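You operate a simulated robot arm through the tools that you are given. There is no shell and no other tool.

Carry out the task below with a simulated two-armed robot. There is one attempt and no reset: what you move stays moved.

JOB
Set both rivets that still show stems, hole 1 first, then hole 3.
Fine: one pull each, no dry pull; carriage back to load.

It is judged by the outcome, as a careful person would: the job done as asked, and still so three seconds after it is handed in. It fails if anything else is knocked over, pushed out of place, dropped, spilled or broken.

ROBOT AND FRAMES
Two 7-joint arms with two-finger parallel grippers on one trunk that stands fixed in place. Base frame: the origin is at the foot of the trunk, x ahead of it, y to its left, z up. Lengths are in cm, angles in degrees, forces in N, time in s.
The left shoulder is at [7.1, 15.6, 125.5], the right one opposite. Each reaches about 123.1 cm from its shoulder. Payload 3.91 kg a hand.
Tool frame (each hand has its own): the origin (TCP) lies between the finger pads and is the grasp point; the fingertips stand 3 cm ahead of it; z points along the fingers, y is the line along which they close. Largest opening 11 cm; finger width 2, thickness 1; the body of the gripper, 4.8 by 11.2 cm, starts 5.5 cm behind the TCP.
Orientation is that of the tool frame in the base frame, as [roll, pitch, yaw] about the fixed x, y, z axes, in that order (R = Rz(yaw) Ry(pitch) Rx(roll)). With the fingers straight down and closing along the base's y, the tool's x points along the base's -x, its y along +y and its z along -z.

CONTROLS
- The arms move only by the tool send_rows. It takes "left_moves", "right_moves" or both (then of equal length, played together; a hand with none holds still); each is a list of rows, each a list of 3 entries, a list of its own where there are three numbers: the shift along the tool's x, y, z in mm, then the turn, a rotation vector about the tool's x, y, z in degrees, then the gripper command, from -1 (fully open) to 1 (shut), values between in proportion. In form: [[[tx, ty, tz], [ax, ay, az], gripper], ...]. A call has 1 to 20 rows; each row shifts and turns the commanded pose from where the row before left it, along the tool's axes as they then stand. A row lasts 0.2 s, in which the tool goes at most 5 cm and 8.6 degrees; a call with a longer step from one row to the next is refused whole, and so is a gripper value outside its range. A pose out of reach is approached as far as the arm can. The call stops where the force on the tool passes 40 N (or 10 N more than at its start, if that is more) or the arm is blocked; 0.2 s more then pass. Each finger travels about 10.8 cm/s and halts on what it meets, pressing with about 33 N; the grip force reading is that of the motor and also rises with nothing between the fingers. The clock runs only during rows and for 0.2 s after the last one: add rows that do not move to give the fingers time. The reply holds the time, the measured pose of the TCP, the force on the tool along the base axes, the opening and the grip force, in the units named above and with some noise, with the torque about the TCP (base axes, N m) and any sound that the robot's microphone picked up.
- Cameras (640 x 400 px; columns grow to the right, rows downward): "scene" is now at [14.49, 2.87, 151.61]; the picture's right is [0.42, -0.91, 0.00], its down [-0.31, -0.14, -0.94] and it looks along [0.85, 0.39, -0.34] (base axes); focal length 298 px, centre (320, 200). "left" rides on the left gripper at [7.3, -1.7, -10.3] in its tool frame; the picture's right is [0.23, 0.97, 0.00], its down [-0.76, 0.18, -0.62] and it looks along [-0.61, 0.14, 0.78] (tool axes); focal length 222 px, centre (320, 200). "right" rides on the right gripper at [7.2, 1.7, -10.3] in its tool frame; the picture's right is [-0.23, 0.97, 0.00], its down [-0.76, -0.18, -0.62] and it looks along [-0.61, -0.14, 0.78] (tool axes); focal length 222 px, centre (320, 200). There is no depth. A picture from a camera that has moved, and an enlarged one, comes with that camera's place and axes in the base frame and with its lens. The place of the scene camera against the robot may be out by one fixed shift of up to 2.5 cm in any direction.
- snapshot(camera): a new picture of that camera. No time passes.
- raise_lower(by): slides the trunk up (or, below 0, down) by that many cm; the arms and the scene camera ride with it, the base frame stays. It gives what a move gives, with no picture.
- pan_tilt(pan, tilt): turns the head with the scene camera to pan (to the left, within 86 degrees either way) and tilt (down, from -29 to 69), counted from straight ahead of the robot. It gives what a move gives.
- zoom(camera, box): a new picture of the part [left, top, right, bottom] of that camera's present view, enlarged. No time passes.
- hand_in(): hands the job in; it is judged then, once.

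Nothing tells you positions but the pictures and the camera data. Unless the task says otherwise, let go and move clear before handing in.

The tools are called after ">>>" by a JSON object that holds its "api" and its "payload". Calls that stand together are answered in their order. send_rows: Moves the arms, as the interface text tells. Its arguments: {"type":"object","properties":{"left_moves":{"type":"array"},"right_moves":{"type":"array"}},"required":[]} The other tools are called the same way: raise_lower (by) moves the trunk up or down; pan_tilt (pan, tilt) turns the head that bears the scene camera; snapshot (camera) takes a picture; zoom (camera, box) takes an enlarged picture of a part of a camera's view; hand_in () hands the job in.

At the start:

```text
time: 0.0
left_ee_pos: [47.85, 51.04, 145.37]
left_ee_rot: [179.9, 0.0, -179.9]
left_contact_force: [1.0, -0.5, 0.3]
left_moment: [0.03, -0.01, 0.02]
left_opening: 11.01
left_finger_force: 0.0
right_ee_pos: [54.11, 4.15, 142.66]
right_ee_rot: [180.0, 0.0, -180.0]
right_contact_force: [0.1, 0.1, 0.1]
right_moment: [0.01, 0.0, 0.02]
right_opening: 11.0
right_finger_force: 0.1
trunk travel left (down, up): [-70.0, 24.0]
head pan, tilt (commanded): [24.8, 19.8]
```

scene: 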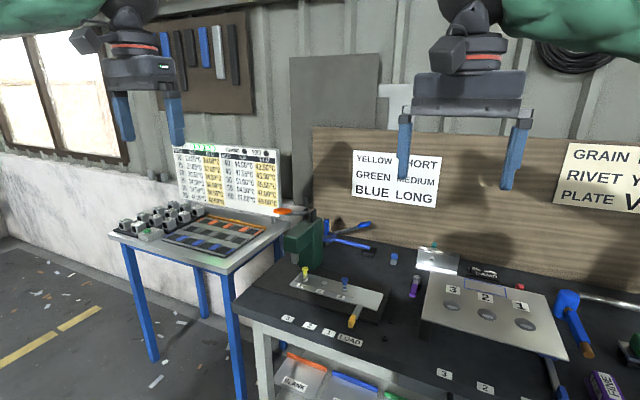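
right: 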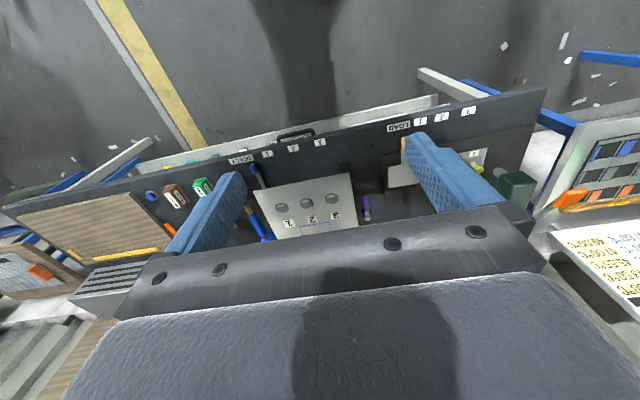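
left: 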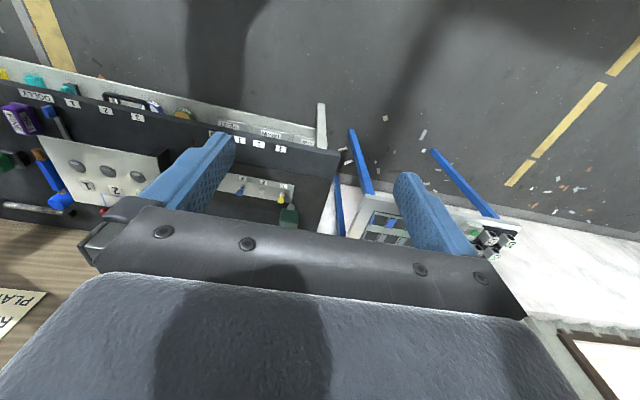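

I see a workbench with a green riveting station on the left (a carriage with a plate and two coloured stems, yellow and blue), a second fixture with holes 3-2-1, and signs on the wall. I'll look closer before moving anything.

>>> {"api": "zoom", "payload": {"camera": "scene", "box": [230, 200, 430, 360]}}

>>> {"api": "zoom", "payload": {"camera": "scene", "box": [400, 220, 640, 400]}}

>>> {"api": "zoom", "payload": {"camera": "scene", "box": [320, 120, 640, 240]}}

>>> {"api": "zoom", "payload": {"camera": "scene", "box": [100, 130, 320, 280]}}

```text
2.50 times, centred on (330, 280) of scene
camera zoom: at [14.49, 2.87, 151.61], right [0.42, -0.91, 0.0], down [-0.31, -0.14, -0.94], along [0.85, 0.39, -0.34], focal length 746 px, centre (295, 0)
```

zoom: 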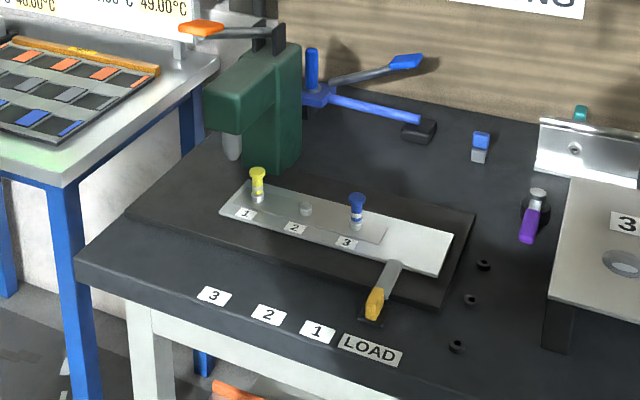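

```text
2.22 times, centred on (520, 310) of scene
camera zoom: at [14.49, 2.87, 151.61], right [0.42, -0.91, 0.0], down [-0.31, -0.14, -0.94], along [0.85, 0.39, -0.34], focal length 663 px, centre (-124, -44)
```

zoom: 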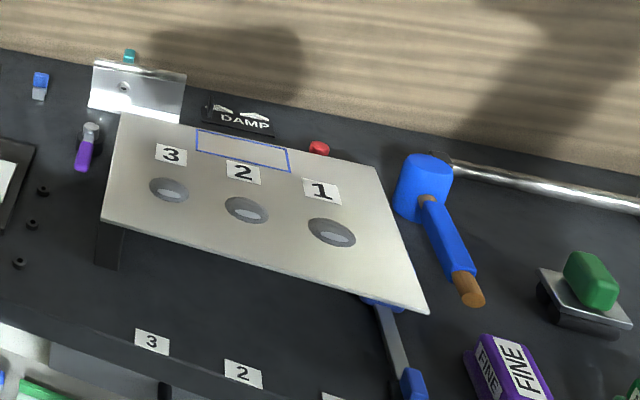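

```text
2.00 times, centred on (480, 180) of scene
camera zoom: at [14.49, 2.87, 151.61], right [0.42, -0.91, 0.0], down [-0.31, -0.14, -0.94], along [0.85, 0.39, -0.34], focal length 597 px, centre (0, 240)
```

zoom: 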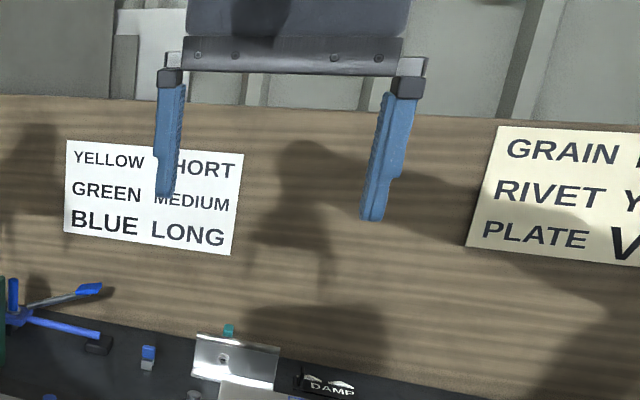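

```text
2.67 times, centred on (210, 205) of scene
camera zoom: at [14.49, 2.87, 151.61], right [0.42, -0.91, 0.0], down [-0.31, -0.14, -0.94], along [0.85, 0.39, -0.34], focal length 796 px, centre (613, 187)
```

zoom: 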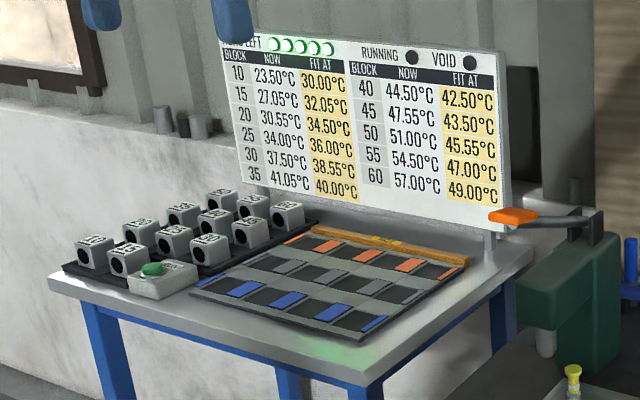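

The riveting station seems to be the green press with an orange-tipped lever and a plate on a carriage whose yellow handle stands at LOAD. Next I turn the head to read the rest of the signs and see the press better.

>>> {"api": "pan_tilt", "payload": {"pan": -15, "tilt": 25}}

>>> {"api": "snapshot", "payload": {"camera": "scene"}}

```text
time: 1.1
left_ee_pos: [47.85, 51.07, 145.28]
left_ee_rot: [-179.9, 0.0, -179.8]
left_contact_force: [0.5, 0.0, -0.6]
left_moment: [0.02, -0.01, 0.01]
left_opening: 11.02
left_finger_force: 0.1
right_ee_pos: [54.03, 4.01, 142.46]
right_ee_rot: [-180.0, 0.1, -180.0]
right_contact_force: [-0.4, -0.5, -0.7]
right_moment: [0.01, 0.02, 0.0]
right_opening: 11.0
right_finger_force: 0.1
trunk travel left (down, up): [-70.0, 24.0]
head pan, tilt (commanded): [-15.0, 25.0]
```

```text
taken
camera scene: at [14.93, -3.42, 150.78], right [-0.26, -0.97, 0.0], down [-0.41, 0.11, -0.91], along [0.88, -0.23, -0.42], focal length 298 px, centre (320, 200)
```

scene: 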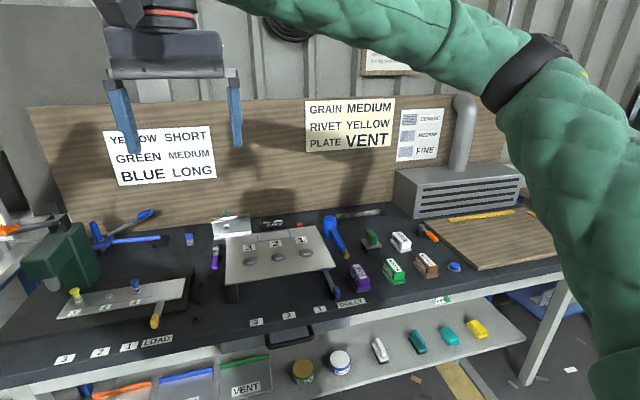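

The other signs concern sanding and rivet selection; the plate on the carriage carries stems at hole 1 (yellow) and hole 3 (blue). Next I aim the head at the press to measure it.

>>> {"api": "pan_tilt", "payload": {"pan": 30, "tilt": 35}}

>>> {"api": "snapshot", "payload": {"camera": "scene"}}

>>> {"api": "zoom", "payload": {"camera": "scene", "box": [200, 120, 440, 270]}}

>>> {"api": "zoom", "payload": {"camera": "left", "box": [200, 120, 360, 220]}}

>>> {"api": "zoom", "payload": {"camera": "right", "box": [380, 90, 640, 250]}}

```text
time: 2.2
left_ee_pos: [47.95, 51.04, 145.39]
left_ee_rot: [-179.9, 0.0, -179.9]
left_contact_force: [0.2, 0.5, -1.4]
left_moment: [0.04, -0.03, 0.01]
left_opening: 11.01
left_finger_force: 0.2
right_ee_pos: [54.06, 4.23, 142.47]
right_ee_rot: [-180.0, 0.1, -180.0]
right_contact_force: [0.0, -0.4, -0.1]
right_moment: [-0.02, 0.01, -0.02]
right_opening: 11.0
right_finger_force: 0.1
trunk travel left (down, up): [-70.0, 24.0]
head pan, tilt (commanded): [30.0, 35.0]
```

```text
taken
camera scene: at [13.66, 3.36, 149.2], right [0.5, -0.87, 0.0], down [-0.5, -0.29, -0.82], along [0.71, 0.41, -0.57], focal length 298 px, centre (320, 200)
```

scene: 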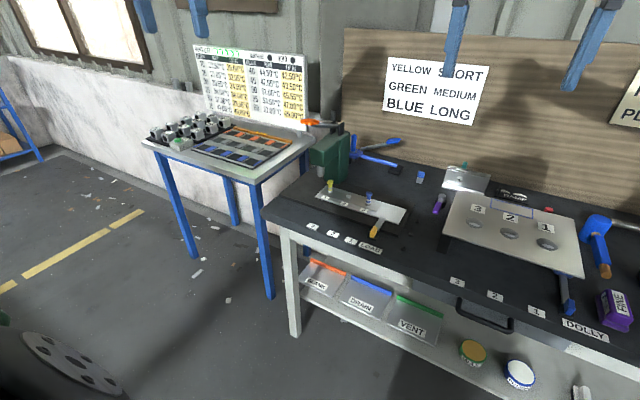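

```text
2.67 times, centred on (320, 195) of scene
camera zoom: at [13.66, 3.36, 149.2], right [0.5, -0.87, 0.0], down [-0.5, -0.29, -0.82], along [0.71, 0.41, -0.57], focal length 796 px, centre (320, 213)
```

zoom: 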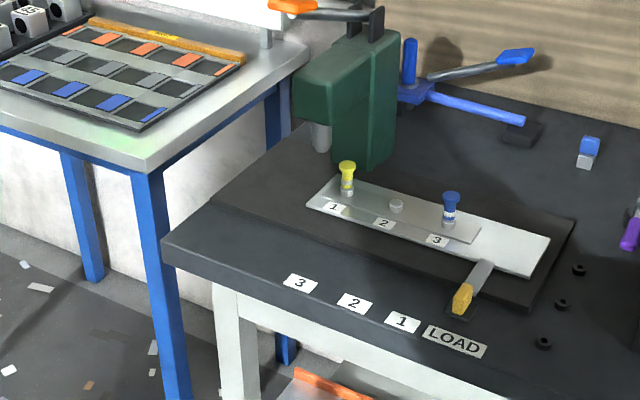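

```text
4.00 times, centred on (280, 170) of left
camera zoom: at [40.52, 49.32, 155.7], right [-0.23, 0.97, 0.0], down [0.76, 0.18, 0.62], along [0.61, 0.14, -0.78], focal length 888 px, centre (480, 320)
```

zoom: 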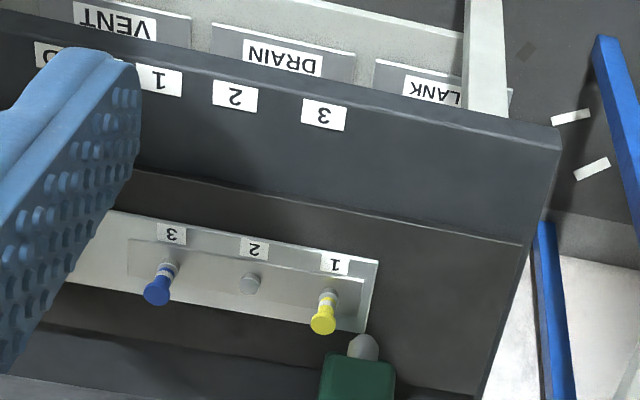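

```text
2.46 times, centred on (510, 170) of right
camera zoom: at [46.82, 5.89, 152.97], right [0.23, 0.97, 0.0], down [0.76, -0.18, 0.62], along [0.61, -0.14, -0.78], focal length 547 px, centre (-148, 274)
```

zoom: 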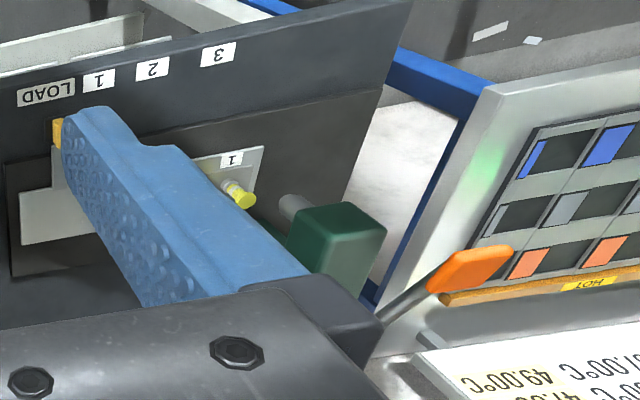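

By triangulation the bench top is at z≈85, labels 3/2/1/LOAD lie at x≈76.6 with y≈44/37/30/23.5, the yellow stem top is near (94, 46.6, 91), the press nose near y≈50.7 and the orange lever knob near (85, 49, 116). I'll move the left hand forward, staying high, for a closer look.

>>> {"api": "send_rows", "payload": {"left_moves": [[[-30, 10, 0], [0, 0, 0], -1], [[-30, 10, 0], [0, 0, 0], -1], [[-30, 10, 0], [0, 0, 0], -1], [[-30, 10, 0], [0, 0, 0], -1], [[-30, 10, 0], [0, 0, 0], -1]]}}

>>> {"api": "snapshot", "payload": {"camera": "left"}}

>>> {"api": "snapshot", "payload": {"camera": "scene"}}

```text
time: 3.4
left_ee_pos: [63.14, 56.05, 145.3]
left_ee_rot: [-180.0, 0.0, -179.9]
left_contact_force: [0.6, 0.0, -0.4]
left_moment: [0.01, 0.01, -0.03]
left_opening: 11.0
left_finger_force: 0.1
right_ee_pos: [54.29, 4.22, 142.39]
right_ee_rot: [-180.0, -0.1, -179.9]
right_contact_force: [0.7, -0.6, -0.4]
right_moment: [-0.01, 0.02, -0.02]
right_opening: 11.0
right_finger_force: 0.0
trunk travel left (down, up): [-70.0, 24.0]
head pan, tilt (commanded): [30.0, 35.0]
```

```text
taken
camera left: at [55.78, 54.27, 155.68], right [-0.23, 0.97, 0.0], down [0.76, 0.18, 0.62], along [0.61, 0.14, -0.78], focal length 222 px, centre (320, 200)
```

left: 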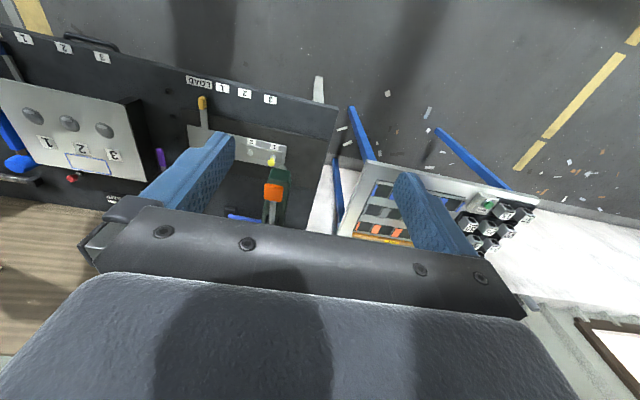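

```text
taken
camera scene: at [13.82, 3.35, 149.18], right [0.5, -0.87, 0.0], down [-0.5, -0.29, -0.82], along [0.71, 0.41, -0.57], focal length 298 px, centre (320, 200)
```

scene: 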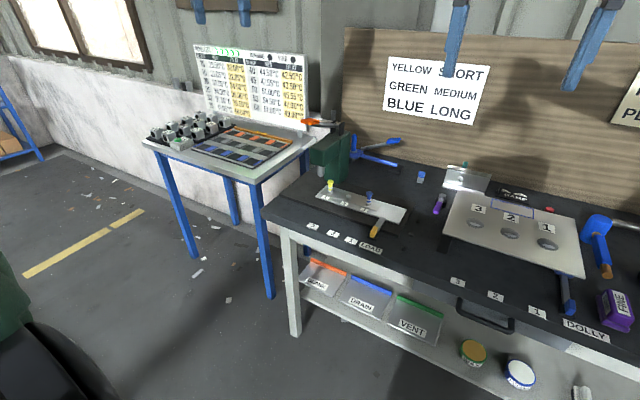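

The lever runs straight toward me (−x) from the top of the press with the orange knob at its end. I'll zoom in to measure it.

>>> {"api": "zoom", "payload": {"camera": "left", "box": [180, 60, 340, 240]}}

>>> {"api": "zoom", "payload": {"camera": "scene", "box": [260, 100, 420, 260]}}

>>> {"api": "zoom", "payload": {"camera": "scene", "box": [290, 110, 370, 180]}}

```text
2.22 times, centred on (260, 150) of left
camera zoom: at [55.78, 54.27, 155.68], right [-0.23, 0.97, 0.0], down [0.76, 0.18, 0.62], along [0.61, 0.14, -0.78], focal length 494 px, centre (453, 311)
```

zoom: 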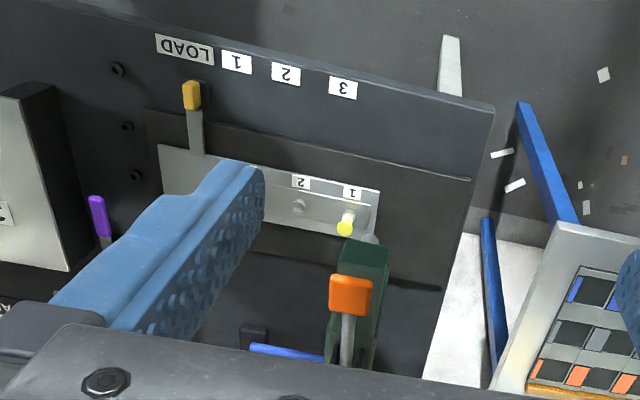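

```text
2.50 times, centred on (340, 180) of scene
camera zoom: at [13.82, 3.35, 149.18], right [0.5, -0.87, 0.0], down [-0.5, -0.29, -0.82], along [0.71, 0.41, -0.57], focal length 746 px, centre (270, 250)
```

zoom: 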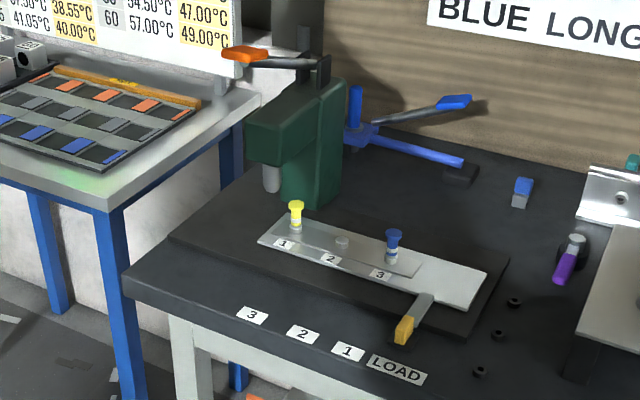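

```text
5.71 times, centred on (330, 145) of scene
camera zoom: at [13.82, 3.35, 149.18], right [0.5, -0.87, 0.0], down [-0.5, -0.29, -0.82], along [0.71, 0.41, -0.57], focal length 1706 px, centre (263, 514)
```

zoom: 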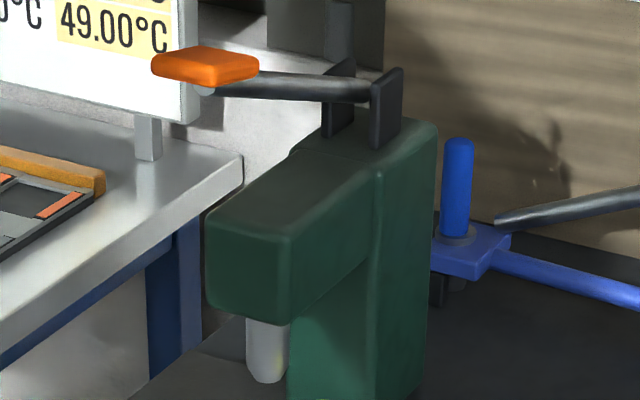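

The press geometry is now clear. Lever pivot is near (105, 51, 108.5), knob near (87, 51, 116), nose tip about z 93 at (94, 51), and the handle near (80.5, 25, 87). I'll clear the right arm sideways and bring the left hand above the carriage handle for a close look.

>>> {"api": "send_rows", "payload": {"left_moves": [[[0, -30, 0], [0, 0, 0], -1], [[0, -30, 0], [0, 0, 0], -1], [[0, -30, 0], [0, 0, 0], -1], [[-10, -30, 10], [0, 0, 0], -1], [[-10, -30, 20], [0, 0, 0], -1], [[-10, -30, 30], [0, 0, 0], -1], [[-10, -30, 30], [0, 0, 0], -1], [[-10, -30, 30], [0, 0, 0], -1], [[-10, -30, 30], [0, 0, 0], -1], [[-10, -30, 30], [0, 0, 0], -1], [[-10, -10, 30], [0, 0, 0], -1], [[0, 0, 30], [0, 0, 0], -1], [[0, 0, 30], [0, 0, 0], -1]], "right_moves": [[[10, -30, 0], [0, 0, 0], -1], [[10, -30, 0], [0, 0, 0], -1], [[10, -30, 0], [0, 0, 0], -1], [[10, -30, 0], [0, 0, 0], -1], [[10, -30, 0], [0, 0, 0], -1], [[0, -30, 0], [0, 0, 0], -1], [[0, -20, 0], [0, 0, 0], -1], [[0, 0, 0], [0, 0, 0], -1], [[0, 0, 0], [0, 0, 0], -1], [[0, 0, 0], [0, 0, 0], -1], [[0, 0, 0], [0, 0, 0], -1], [[0, 0, 0], [0, 0, 0], -1], [[0, 0, 0], [0, 0, 0], -1]]}}

>>> {"api": "snapshot", "payload": {"camera": "left"}}

>>> {"api": "snapshot", "payload": {"camera": "scene"}}

```text
time: 6.2
left_ee_pos: [70.79, 24.94, 118.14]
left_ee_rot: [-180.0, 0.0, -179.9]
left_contact_force: [0.4, -0.7, 0.3]
left_moment: [-0.01, 0.02, -0.04]
left_opening: 11.0
left_finger_force: 0.0
right_ee_pos: [49.3, -15.77, 142.52]
right_ee_rot: [-179.9, -0.1, -180.0]
right_contact_force: [0.1, -0.5, 0.4]
right_moment: [-0.03, 0.02, 0.03]
right_opening: 10.99
right_finger_force: 0.1
trunk travel left (down, up): [-70.0, 24.0]
head pan, tilt (commanded): [30.0, 35.0]
```

```text
taken
camera left: at [63.55, 23.26, 128.5], right [-0.23, 0.97, 0.0], down [0.76, 0.18, 0.62], along [0.61, 0.14, -0.78], focal length 222 px, centre (320, 200)
```

left: 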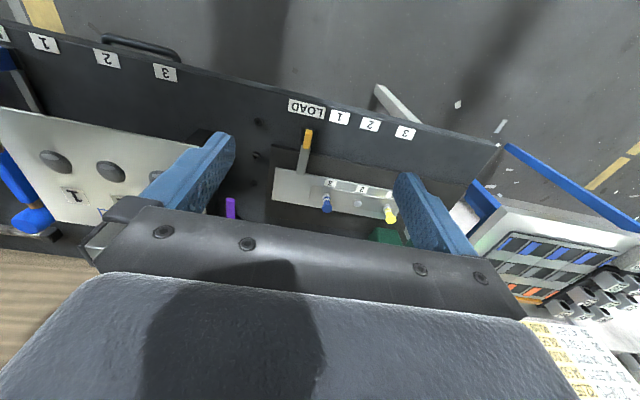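

```text
taken
camera scene: at [13.78, 3.33, 149.19], right [0.5, -0.87, 0.0], down [-0.5, -0.29, -0.82], along [0.71, 0.41, -0.57], focal length 298 px, centre (320, 200)
```

scene: 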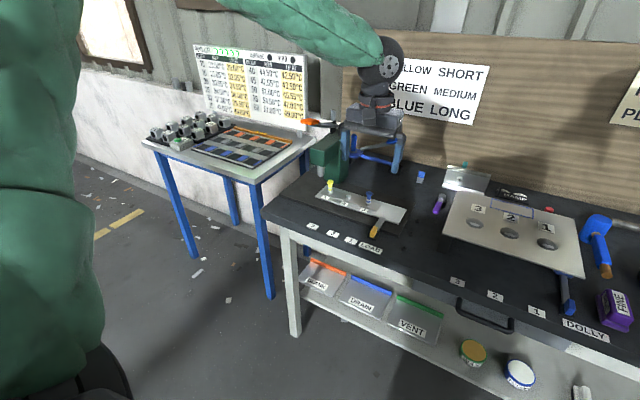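

>>> {"api": "zoom", "payload": {"camera": "left", "box": [240, 80, 440, 220]}}

>>> {"api": "zoom", "payload": {"camera": "scene", "box": [320, 180, 420, 260]}}

```text
2.86 times, centred on (340, 150) of left
camera zoom: at [63.55, 23.26, 128.5], right [-0.23, 0.97, 0.0], down [0.76, 0.18, 0.62], along [0.61, 0.14, -0.78], focal length 635 px, centre (263, 343)
```

zoom: 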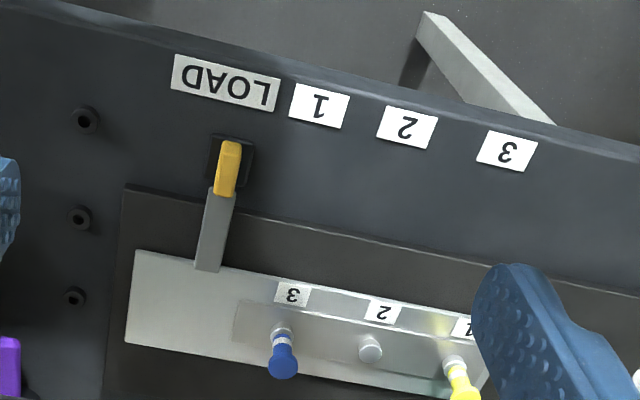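

```text
5.00 times, centred on (370, 220) of scene
camera zoom: at [13.78, 3.33, 149.19], right [0.5, -0.87, 0.0], down [-0.5, -0.29, -0.82], along [0.71, 0.41, -0.57], focal length 1492 px, centre (70, 100)
```

zoom: 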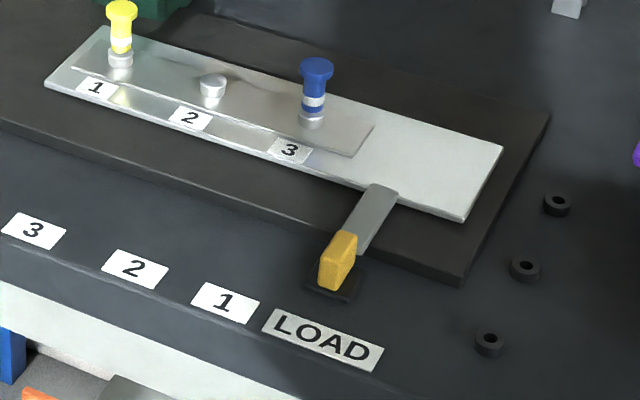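

The carriage handle is a yellow block about 1.5–2 cm wide, x≈79–83, y≈24.9, top near z 88. I'll tilt the hand 30° so the fingers point forward and down, which keeps the wrist away from the lever later, and come down just in front of and above the handle.

>>> {"api": "send_rows", "payload": {"left_moves": [[[0, 0, 0], [0, -7.5, 0], -1], [[0, 0, 0], [0, -7.5, 0], -1], [[0, 0, 0], [0, -7.5, 0], -1], [[0, 0, 0], [0, -7.5, 0], -1], [[9, 0, 33], [0, 0, 0], -1], [[9, 0, 33], [0, 0, 0], -1], [[9, 0, 33], [0, 0, 0], -1], [[9, 0, 33], [0, 0, 0], -1], [[10, 0, 34], [0, 0, 0], -1], [[9, 0, 34], [0, 0, 0], -1]]}}

>>> {"api": "snapshot", "payload": {"camera": "left"}}

>>> {"api": "zoom", "payload": {"camera": "scene", "box": [300, 140, 460, 260]}}

```text
time: 8.4
left_ee_pos: [76.3, 25.07, 98.22]
left_ee_rot: [180.0, 30.0, -179.9]
left_contact_force: [0.4, 0.5, -0.3]
left_moment: [0.01, 0.03, -0.01]
left_opening: 11.02
left_finger_force: 0.1
right_ee_pos: [49.31, -15.81, 142.44]
right_ee_rot: [180.0, -0.1, -179.9]
right_contact_force: [0.3, 0.1, -0.1]
right_moment: [0.0, 0.01, 0.02]
right_opening: 11.0
right_finger_force: 0.1
trunk travel left (down, up): [-70.0, 24.0]
head pan, tilt (commanded): [30.0, 35.0]
```

```text
taken
camera left: at [64.85, 23.38, 103.55], right [-0.2, 0.97, -0.11], down [0.35, 0.18, 0.92], along [0.92, 0.14, -0.37], focal length 222 px, centre (320, 200)
```

left: 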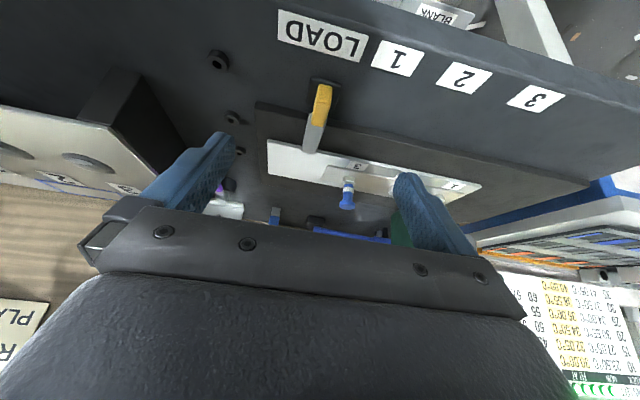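

```text
3.33 times, centred on (380, 200) of scene
camera zoom: at [13.84, 3.38, 149.19], right [0.5, -0.87, 0.0], down [-0.5, -0.29, -0.82], along [0.71, 0.41, -0.57], focal length 995 px, centre (120, 200)
```

zoom: 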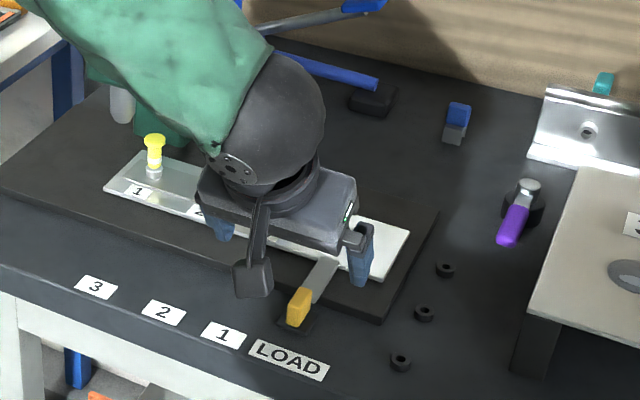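

>>> {"api": "zoom", "payload": {"camera": "left", "box": [240, 60, 400, 220]}}

```text
2.50 times, centred on (320, 140) of left
camera zoom: at [64.85, 23.38, 103.55], right [-0.2, 0.97, -0.11], down [0.35, 0.18, 0.92], along [0.92, 0.14, -0.37], focal length 555 px, centre (320, 350)
```

zoom: 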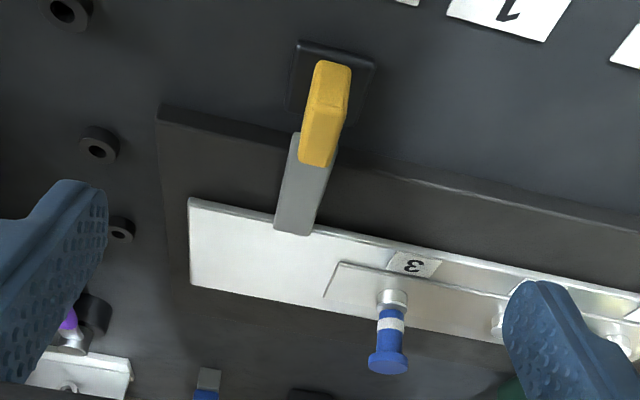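

The handle's top is about z 87–88 at y≈24.9. I'll narrow the fingers to about 6 cm and lower them around the handle, watching the force.

>>> {"api": "send_rows", "payload": {"left_moves": [[[0, 0, 0], [0, 0, 0], -0.1], [[0, 0, 0], [0, 0, 0], -0.1], [[2.6, -1, 20], [0, 0, 0], -0.1], [[2.6, 0, 20], [0, 0, 0], -0.1], [[2.6, 0, 20], [0, 0, 0], -0.1], [[2.6, 0, 20], [0, 0, 0], -0.1], [[2.6, 0, 17], [0, 0, 0], -0.1]]}}

>>> {"api": "snapshot", "payload": {"camera": "left"}}

>>> {"api": "zoom", "payload": {"camera": "scene", "box": [300, 140, 460, 260]}}

```text
time: 10.0
left_ee_pos: [80.05, 24.96, 89.09]
left_ee_rot: [-180.0, 30.0, -180.0]
left_contact_force: [-0.7, -0.4, 0.0]
left_moment: [-0.03, 0.0, -0.01]
left_opening: 6.05
left_finger_force: 0.0
right_ee_pos: [49.3, -15.78, 142.57]
right_ee_rot: [-180.0, -0.2, 180.0]
right_contact_force: [-0.3, -0.3, -0.3]
right_moment: [-0.03, -0.02, -0.02]
right_opening: 11.02
right_finger_force: 0.1
trunk travel left (down, up): [-70.0, 24.0]
head pan, tilt (commanded): [30.0, 35.0]
```

```text
taken
camera left: at [68.42, 23.23, 94.43], right [-0.2, 0.97, -0.11], down [0.35, 0.18, 0.92], along [0.92, 0.14, -0.37], focal length 222 px, centre (320, 200)
```

left: 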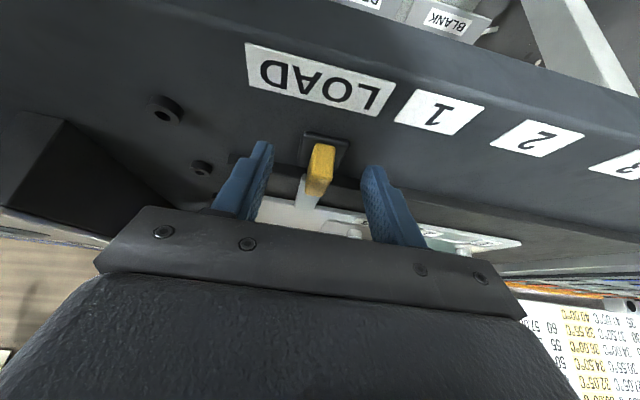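

```text
3.33 times, centred on (380, 200) of scene
camera zoom: at [13.73, 3.34, 149.2], right [0.5, -0.87, 0.0], down [-0.5, -0.29, -0.82], along [0.71, 0.41, -0.57], focal length 995 px, centre (120, 200)
```

zoom: 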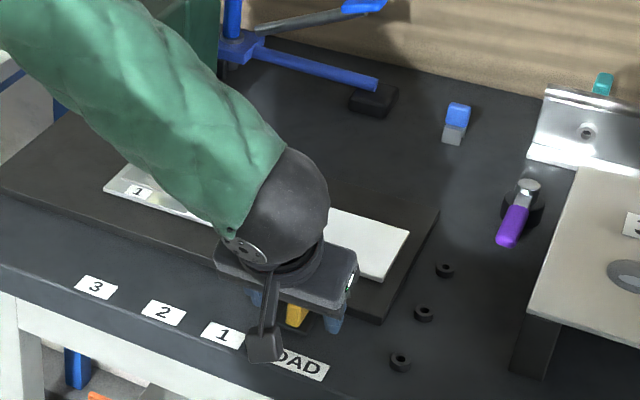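

The fingers straddle the handle but overlap it only slightly. I'll go down about 7 mm more in small steps, watching for contact.

>>> {"api": "send_rows", "payload": {"left_moves": [[[1, 0, 1.73], [0, 0, 0], -0.1], [[1, 0, 1.73], [0, 0, 0], -0.1], [[1, 0, 1.73], [0, 0, 0], -0.1], [[0.5, 0, 0.9], [0, 0, 0], -0.1]]}}

>>> {"api": "zoom", "payload": {"camera": "left", "box": [200, 100, 440, 250]}}

>>> {"api": "snapshot", "payload": {"camera": "right"}}

```text
time: 11.0
left_ee_pos: [79.96, 24.9, 88.57]
left_ee_rot: [-180.0, 30.0, 180.0]
left_contact_force: [0.1, 0.2, -1.0]
left_moment: [0.02, 0.0, 0.0]
left_opening: 6.07
left_finger_force: 0.0
right_ee_pos: [49.06, -15.77, 142.41]
right_ee_rot: [-180.0, 0.0, 180.0]
right_contact_force: [-0.1, 0.1, 0.0]
right_moment: [0.0, 0.0, 0.01]
right_opening: 11.0
right_finger_force: 0.0
trunk travel left (down, up): [-70.0, 24.0]
head pan, tilt (commanded): [30.0, 35.0]
```

```text
2.67 times, centred on (320, 175) of left
camera zoom: at [68.4, 23.18, 93.91], right [-0.2, 0.97, -0.11], down [0.35, 0.18, 0.92], along [0.92, 0.14, -0.37], focal length 592 px, centre (320, 267)
```

zoom: 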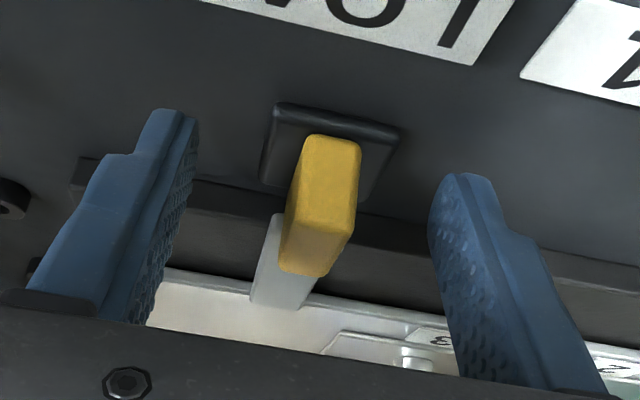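

```text
taken
camera right: at [41.94, -14.05, 152.93], right [0.23, 0.97, 0.0], down [0.76, -0.18, 0.62], along [0.61, -0.14, -0.78], focal length 222 px, centre (320, 200)
```

right: 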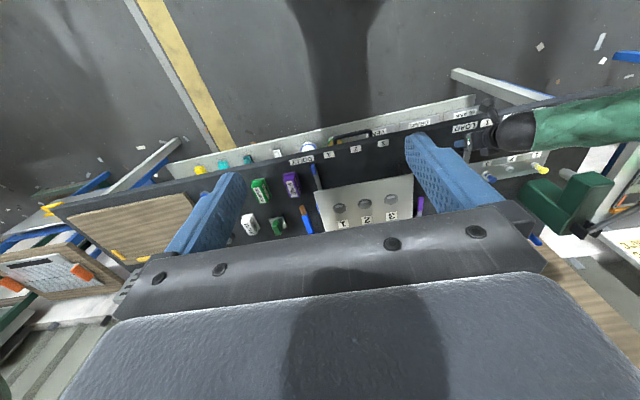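

The fingers now sit beside the yellow handle without touching it or the bench. I close them on the handle.

>>> {"api": "send_rows", "payload": {"left_moves": [[[0, 0, 0], [0, 0, 0], 0.5], [[0, 0, 0], [0, 0, 0], 0.7], [[0, 0, 0], [0, 0, 0], 1], [[0, 0, 0], [0, 0, 0], 1]]}}

>>> {"api": "zoom", "payload": {"camera": "left", "box": [200, 100, 440, 250]}}

```text
time: 12.0
left_ee_pos: [79.93, 25.03, 88.62]
left_ee_rot: [-180.0, 30.0, -179.9]
left_contact_force: [1.3, 5.7, 0.4]
left_moment: [0.41, -0.16, 0.06]
left_opening: 3.11
left_finger_force: 45.2
right_ee_pos: [49.23, -15.73, 142.44]
right_ee_rot: [-180.0, 0.0, -180.0]
right_contact_force: [-0.2, 0.3, 0.2]
right_moment: [0.03, 0.0, 0.02]
right_opening: 10.98
right_finger_force: 0.2
trunk travel left (down, up): [-70.0, 24.0]
head pan, tilt (commanded): [30.0, 35.0]
```

```text
2.67 times, centred on (320, 175) of left
camera zoom: at [68.38, 23.25, 93.91], right [-0.2, 0.97, -0.11], down [0.35, 0.18, 0.92], along [0.92, 0.14, -0.37], focal length 592 px, centre (320, 267)
```

zoom: 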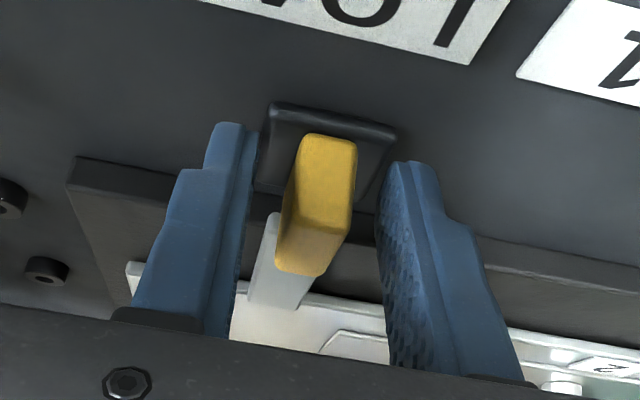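

The fingers met the sides of a black plinth (3.1 cm wide) under the handle, not the handle itself. The yellow block actually spans about z 85.6–88.3, so I'll open, raise 8 mm to clear the plinth and close on the yellow alone.

>>> {"api": "send_rows", "payload": {"left_moves": [[[0, 0, 0], [0, 0, 0], -0.1], [[0, 0, 0], [0, 0, 0], -0.1], [[-2, 0, -3.46], [0, 0, 0], -0.1], [[-2, 0, -3.46], [0, 0, 0], -0.1], [[-3, 0, 0], [0, 0, 0], -0.1], [[0, 0, 0], [0, 0, 0], -0.1]]}}

>>> {"api": "zoom", "payload": {"camera": "left", "box": [200, 100, 440, 250]}}

```text
time: 13.4
left_ee_pos: [80.09, 24.99, 89.65]
left_ee_rot: [-180.0, 30.1, -180.0]
left_contact_force: [0.4, 0.2, -0.1]
left_moment: [-0.03, 0.03, -0.02]
left_opening: 6.05
left_finger_force: 0.0
right_ee_pos: [49.17, -15.74, 142.5]
right_ee_rot: [180.0, 0.0, -180.0]
right_contact_force: [0.1, -0.7, -0.5]
right_moment: [-0.02, 0.0, -0.01]
right_opening: 10.99
right_finger_force: 0.0
trunk travel left (down, up): [-70.0, 24.0]
head pan, tilt (commanded): [30.0, 35.0]
```

```text
2.67 times, centred on (320, 175) of left
camera zoom: at [68.56, 23.24, 94.88], right [-0.2, 0.97, -0.11], down [0.35, 0.18, 0.92], along [0.92, 0.14, -0.37], focal length 592 px, centre (320, 267)
```

zoom: 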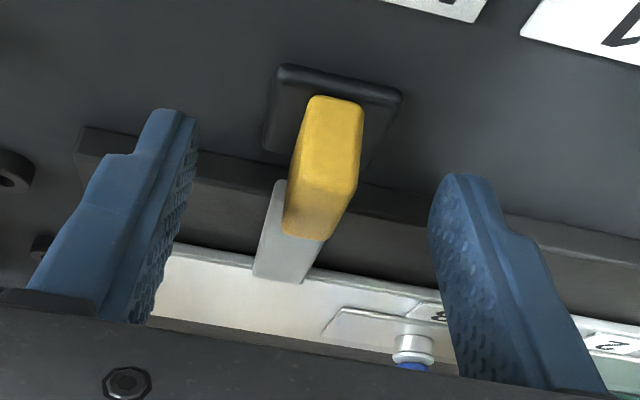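

>>> {"api": "send_rows", "payload": {"left_moves": [[[0, 0, 0], [0, 0, 0], 0.4], [[0, 0, 0], [0, 0, 0], 0.6], [[0, 0, 0], [0, 0, 0], 1], [[0, 0, 0], [0, 0, 0], 1]]}}

>>> {"api": "zoom", "payload": {"camera": "left", "box": [200, 100, 440, 250]}}

```text
time: 14.4
left_ee_pos: [80.11, 25.02, 89.51]
left_ee_rot: [-180.0, 30.1, -179.9]
left_contact_force: [-0.2, 1.0, 0.3]
left_moment: [0.01, 0.08, -0.12]
left_opening: 1.38
left_finger_force: 44.6
right_ee_pos: [49.1, -15.72, 142.52]
right_ee_rot: [180.0, 0.1, -179.9]
right_contact_force: [-0.8, 0.6, -0.5]
right_moment: [0.03, 0.02, -0.03]
right_opening: 11.02
right_finger_force: 0.0
trunk travel left (down, up): [-70.0, 24.0]
head pan, tilt (commanded): [30.0, 35.0]
```

```text
2.67 times, centred on (320, 175) of left
camera zoom: at [68.56, 23.25, 94.87], right [-0.2, 0.97, -0.11], down [0.35, 0.18, 0.92], along [0.92, 0.14, -0.37], focal length 592 px, centre (320, 267)
```

zoom: 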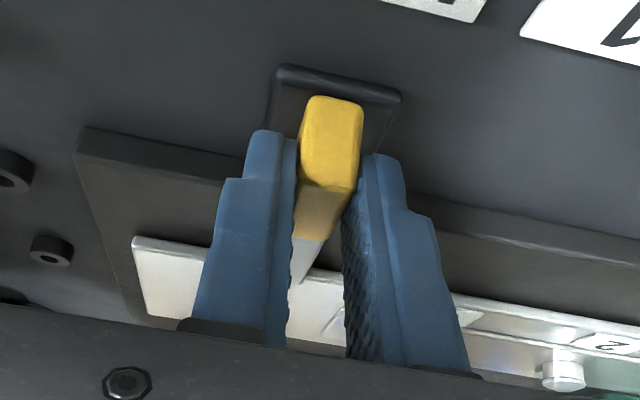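

The yellow handle is gripped (1.4 cm). I slide it left by 1 cm first, to see how the carriage and the black plinth behave.

>>> {"api": "send_rows", "payload": {"left_moves": [[[0, 2.5, 0], [0, 0, 0], 1], [[0, 2.5, 0], [0, 0, 0], 1], [[0, 2.5, 0], [0, 0, 0], 1], [[0, 2.5, 0], [0, 0, 0], 1]]}}

>>> {"api": "zoom", "payload": {"camera": "left", "box": [200, 100, 440, 250]}}

>>> {"api": "snapshot", "payload": {"camera": "scene"}}

```text
time: 15.4
left_ee_pos: [80.16, 25.97, 89.61]
left_ee_rot: [-180.0, 30.0, -179.9]
left_contact_force: [0.9, -1.7, 4.5]
left_moment: [-0.03, 1.13, -0.06]
left_opening: 1.38
left_finger_force: 45.1
right_ee_pos: [49.09, -15.71, 142.56]
right_ee_rot: [-180.0, 0.0, 180.0]
right_contact_force: [-0.1, -0.2, 0.5]
right_moment: [0.0, 0.01, 0.0]
right_opening: 11.01
right_finger_force: 0.1
trunk travel left (down, up): [-70.0, 24.0]
head pan, tilt (commanded): [30.0, 35.0]
```

```text
2.67 times, centred on (320, 175) of left
camera zoom: at [68.56, 24.25, 94.86], right [-0.2, 0.97, -0.11], down [0.35, 0.18, 0.92], along [0.92, 0.14, -0.37], focal length 592 px, centre (320, 267)
```

zoom: 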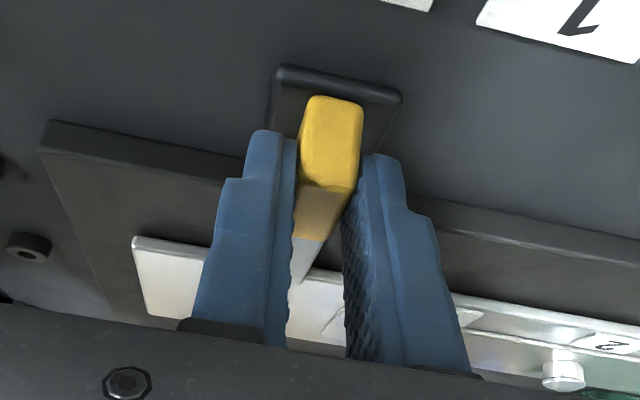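

```text
taken
camera scene: at [13.66, 3.31, 149.21], right [0.5, -0.87, 0.0], down [-0.5, -0.29, -0.82], along [0.71, 0.41, -0.57], focal length 298 px, centre (320, 200)
```

scene: 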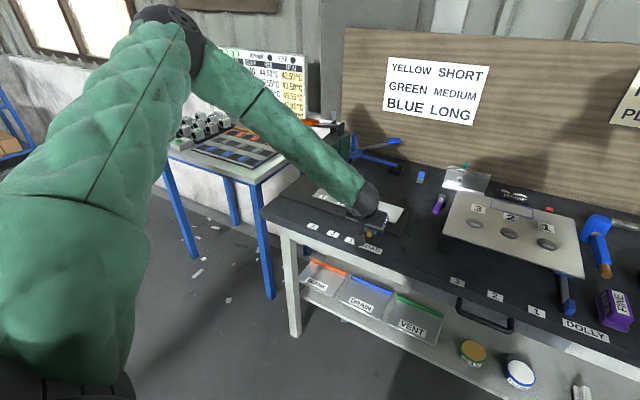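

The whole carriage, plinth included, slides freely with the hand. I continue toward station 1 and then check stem 1 against the nose.

>>> {"api": "send_rows", "payload": {"left_moves": [[[0, 3, 0], [0, 0, 0], 1], [[0, 3, 0], [0, 0, 0], 1], [[0, 3, 0], [0, 0, 0], 1], [[0, 3, 0], [0, 0, 0], 1], [[0, 3, 0], [0, 0, 0], 1], [[0, 3, 0], [0, 0, 0], 1], [[0, 3, 0], [0, 0, 0], 1], [[0, 3, 0], [0, 0, 0], 1]]}}

>>> {"api": "snapshot", "payload": {"camera": "left"}}

>>> {"api": "zoom", "payload": {"camera": "scene", "box": [280, 110, 420, 260]}}

>>> {"api": "zoom", "payload": {"camera": "right", "box": [440, 90, 640, 260]}}

```text
time: 17.2
left_ee_pos: [80.09, 28.31, 89.52]
left_ee_rot: [180.0, 30.0, -179.9]
left_contact_force: [0.2, -1.7, 8.4]
left_moment: [-0.07, 0.86, -0.11]
left_opening: 1.42
left_finger_force: 44.9
right_ee_pos: [49.09, -15.68, 142.53]
right_ee_rot: [-180.0, 0.0, 180.0]
right_contact_force: [0.4, -0.1, 0.4]
right_moment: [-0.05, 0.03, 0.02]
right_opening: 10.99
right_finger_force: 0.1
trunk travel left (down, up): [-70.0, 24.0]
head pan, tilt (commanded): [30.0, 35.0]
```

```text
taken
camera left: at [68.56, 26.59, 94.86], right [-0.2, 0.97, -0.11], down [0.35, 0.18, 0.92], along [0.92, 0.14, -0.37], focal length 222 px, centre (320, 200)
```

left: 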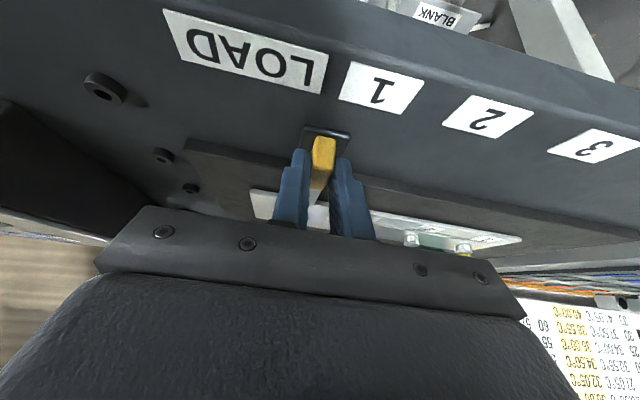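

```text
2.67 times, centred on (350, 185) of scene
camera zoom: at [13.62, 3.3, 149.22], right [0.5, -0.87, 0.0], down [-0.5, -0.29, -0.82], along [0.71, 0.41, -0.57], focal length 796 px, centre (240, 240)
```

zoom: 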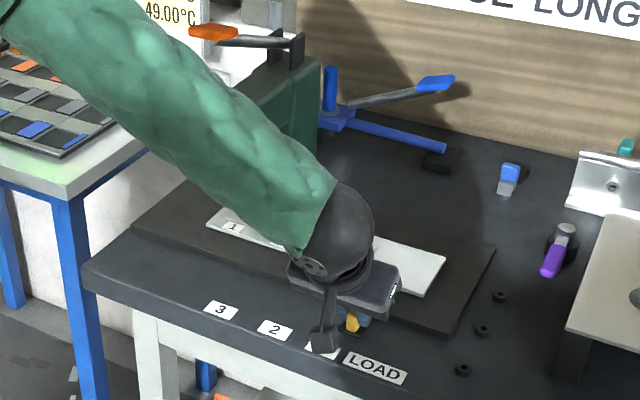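

```text
2.35 times, centred on (540, 175) of right
camera zoom: at [41.86, -14.08, 152.96], right [0.23, 0.97, 0.0], down [0.76, -0.18, 0.62], along [0.61, -0.14, -0.78], focal length 523 px, centre (-198, 259)
```

zoom: 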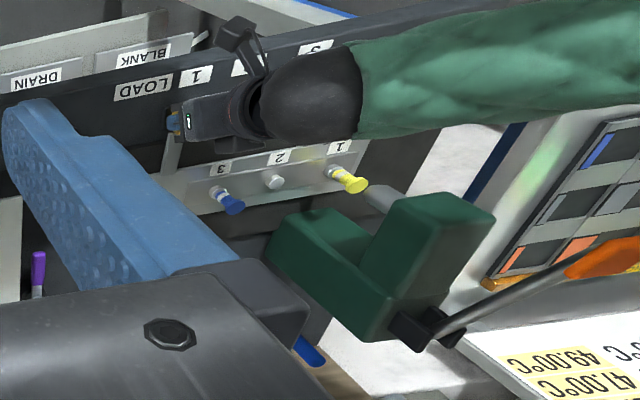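

No detent sounds so far. The right-hand camera sees both the stem and the nose, so I zoom in there to check alignment.

>>> {"api": "zoom", "payload": {"camera": "right", "box": [530, 150, 590, 190]}}

```text
10.00 times, centred on (560, 170) of right
camera zoom: at [41.86, -14.08, 152.96], right [0.23, 0.97, 0.0], down [0.76, -0.18, 0.62], along [0.61, -0.14, -0.78], focal length 2221 px, centre (-2080, 500)
```

zoom: 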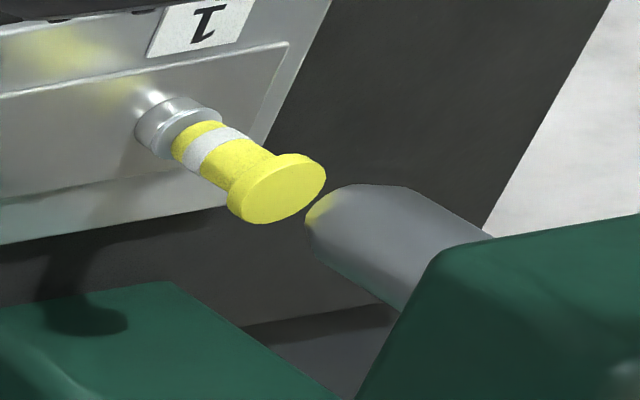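

The nose axis is about 0.7 cm further left than the stem, agreeing with my earlier estimate. I slide the carriage 7 mm more and recheck.

>>> {"api": "send_rows", "payload": {"left_moves": [[[0, 2, 0], [0, 0, 0], 1], [[0, 2, 0], [0, 0, 0], 1], [[0, 2, 0], [0, 0, 0], 1], [[0, 1, 0], [0, 0, 0], 1]]}}

>>> {"api": "zoom", "payload": {"camera": "right", "box": [530, 150, 590, 190]}}

```text
time: 18.2
left_ee_pos: [80.1, 29.03, 89.47]
left_ee_rot: [180.0, 30.0, -180.0]
left_contact_force: [1.3, -2.8, 6.4]
left_moment: [0.04, -0.35, -0.11]
left_opening: 1.38
left_finger_force: 44.9
right_ee_pos: [49.1, -15.83, 142.52]
right_ee_rot: [-179.9, 0.0, -180.0]
right_contact_force: [0.1, -0.6, 0.4]
right_moment: [0.03, -0.01, 0.02]
right_opening: 10.99
right_finger_force: 0.1
trunk travel left (down, up): [-70.0, 24.0]
head pan, tilt (commanded): [30.0, 35.0]
```

```text
10.00 times, centred on (560, 170) of right
camera zoom: at [41.86, -14.1, 152.95], right [0.23, 0.97, 0.0], down [0.76, -0.18, 0.62], along [0.61, -0.14, -0.78], focal length 2221 px, centre (-2080, 500)
```

zoom: 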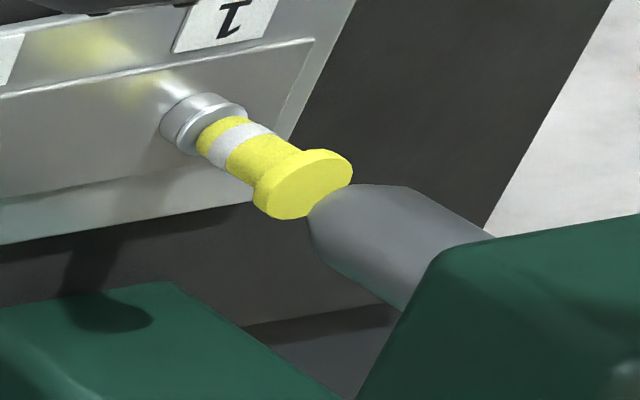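

Stem 1 now sits on the nose axis to within about 1–2 mm. I release the handle, back the hand away along the finger direction, and recheck from the scene camera.

>>> {"api": "send_rows", "payload": {"left_moves": [[[0, 0, 0], [0, 0, 0], 0.4], [[0, 0, 0], [0, 0, 0], -0.1], [[0, 0, 0], [0, 0, 0], -0.1], [[0, 0, -15], [0, 0, 0], -0.1], [[0, 0, -25], [0, 0, 0], -0.1], [[0, 0, -30], [0, 0, 0], -0.1], [[0, 0, -30], [0, 0, 0], -0.1], [[0, 0, -30], [0, 0, 0], -0.1], [[0, 0, -30], [0, 0, 0], -0.1], [[0, 0, -30], [0, 0, 0], -0.1], [[0, 0, -30], [0, 0, 0], -0.1]]}}

>>> {"api": "zoom", "payload": {"camera": "right", "box": [530, 150, 590, 190]}}

>>> {"api": "snapshot", "payload": {"camera": "scene"}}

>>> {"api": "snapshot", "payload": {"camera": "left"}}

```text
time: 20.6
left_ee_pos: [69.06, 29.1, 108.7]
left_ee_rot: [179.9, 29.9, 180.0]
left_contact_force: [-0.5, -0.6, 0.4]
left_moment: [0.0, 0.0, 0.0]
left_opening: 6.07
left_finger_force: 0.0
right_ee_pos: [49.05, -15.79, 142.46]
right_ee_rot: [180.0, 0.0, -180.0]
right_contact_force: [0.0, -0.1, -0.1]
right_moment: [0.0, 0.02, 0.0]
right_opening: 10.98
right_finger_force: 0.1
trunk travel left (down, up): [-70.0, 24.0]
head pan, tilt (commanded): [30.0, 35.0]
```

```text
10.00 times, centred on (560, 170) of right
camera zoom: at [41.76, -14.09, 152.98], right [0.23, 0.97, 0.0], down [0.76, -0.18, 0.62], along [0.61, -0.14, -0.78], focal length 2221 px, centre (-2080, 500)
```

zoom: 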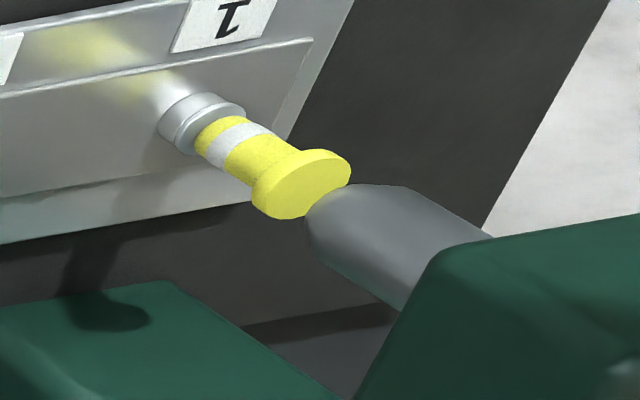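

```text
taken
camera scene: at [13.54, 3.3, 149.21], right [0.5, -0.87, 0.0], down [-0.5, -0.29, -0.82], along [0.71, 0.41, -0.57], focal length 298 px, centre (320, 200)
```

scene: 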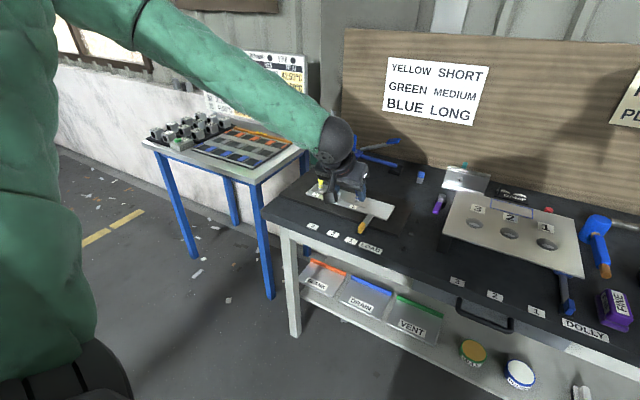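

```text
taken
camera left: at [57.42, 27.35, 113.94], right [-0.2, 0.97, -0.11], down [0.35, 0.18, 0.92], along [0.92, 0.14, -0.37], focal length 222 px, centre (320, 200)
```

left: 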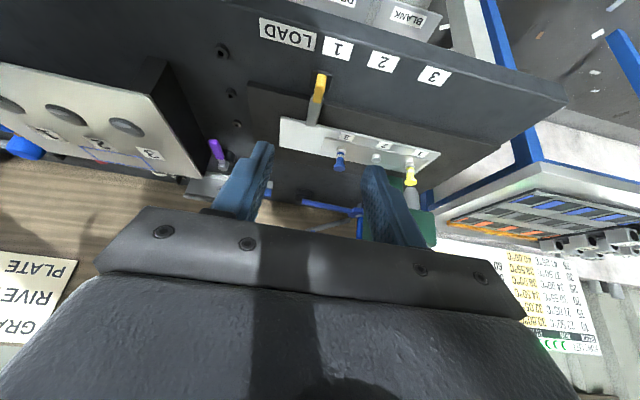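

>>> {"api": "zoom", "payload": {"camera": "left", "box": [370, 140, 450, 220]}}

>>> {"api": "zoom", "payload": {"camera": "left", "box": [240, 10, 460, 150]}}

```text
5.00 times, centred on (410, 180) of left
camera zoom: at [57.42, 27.35, 113.94], right [-0.2, 0.97, -0.11], down [0.35, 0.18, 0.92], along [0.92, 0.14, -0.37], focal length 1111 px, centre (-130, 300)
```

zoom: 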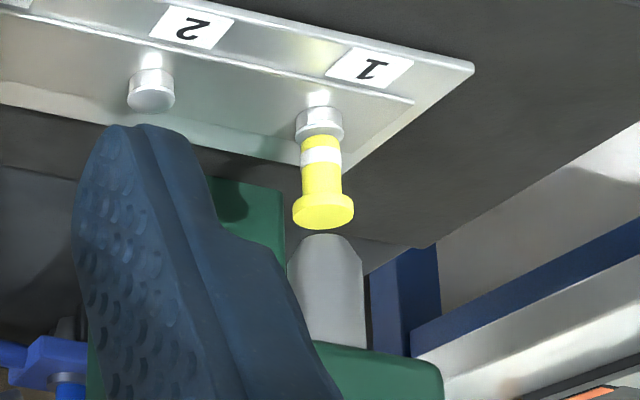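

```text
2.86 times, centred on (350, 80) of left
camera zoom: at [57.42, 27.35, 113.94], right [-0.2, 0.97, -0.11], down [0.35, 0.18, 0.92], along [0.92, 0.14, -0.37], focal length 635 px, centre (234, 543)
```

zoom: 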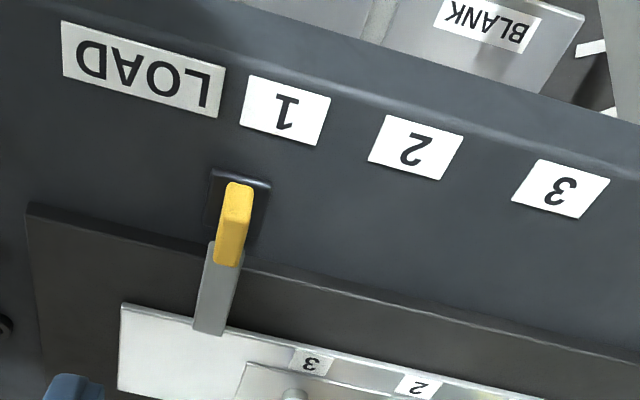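

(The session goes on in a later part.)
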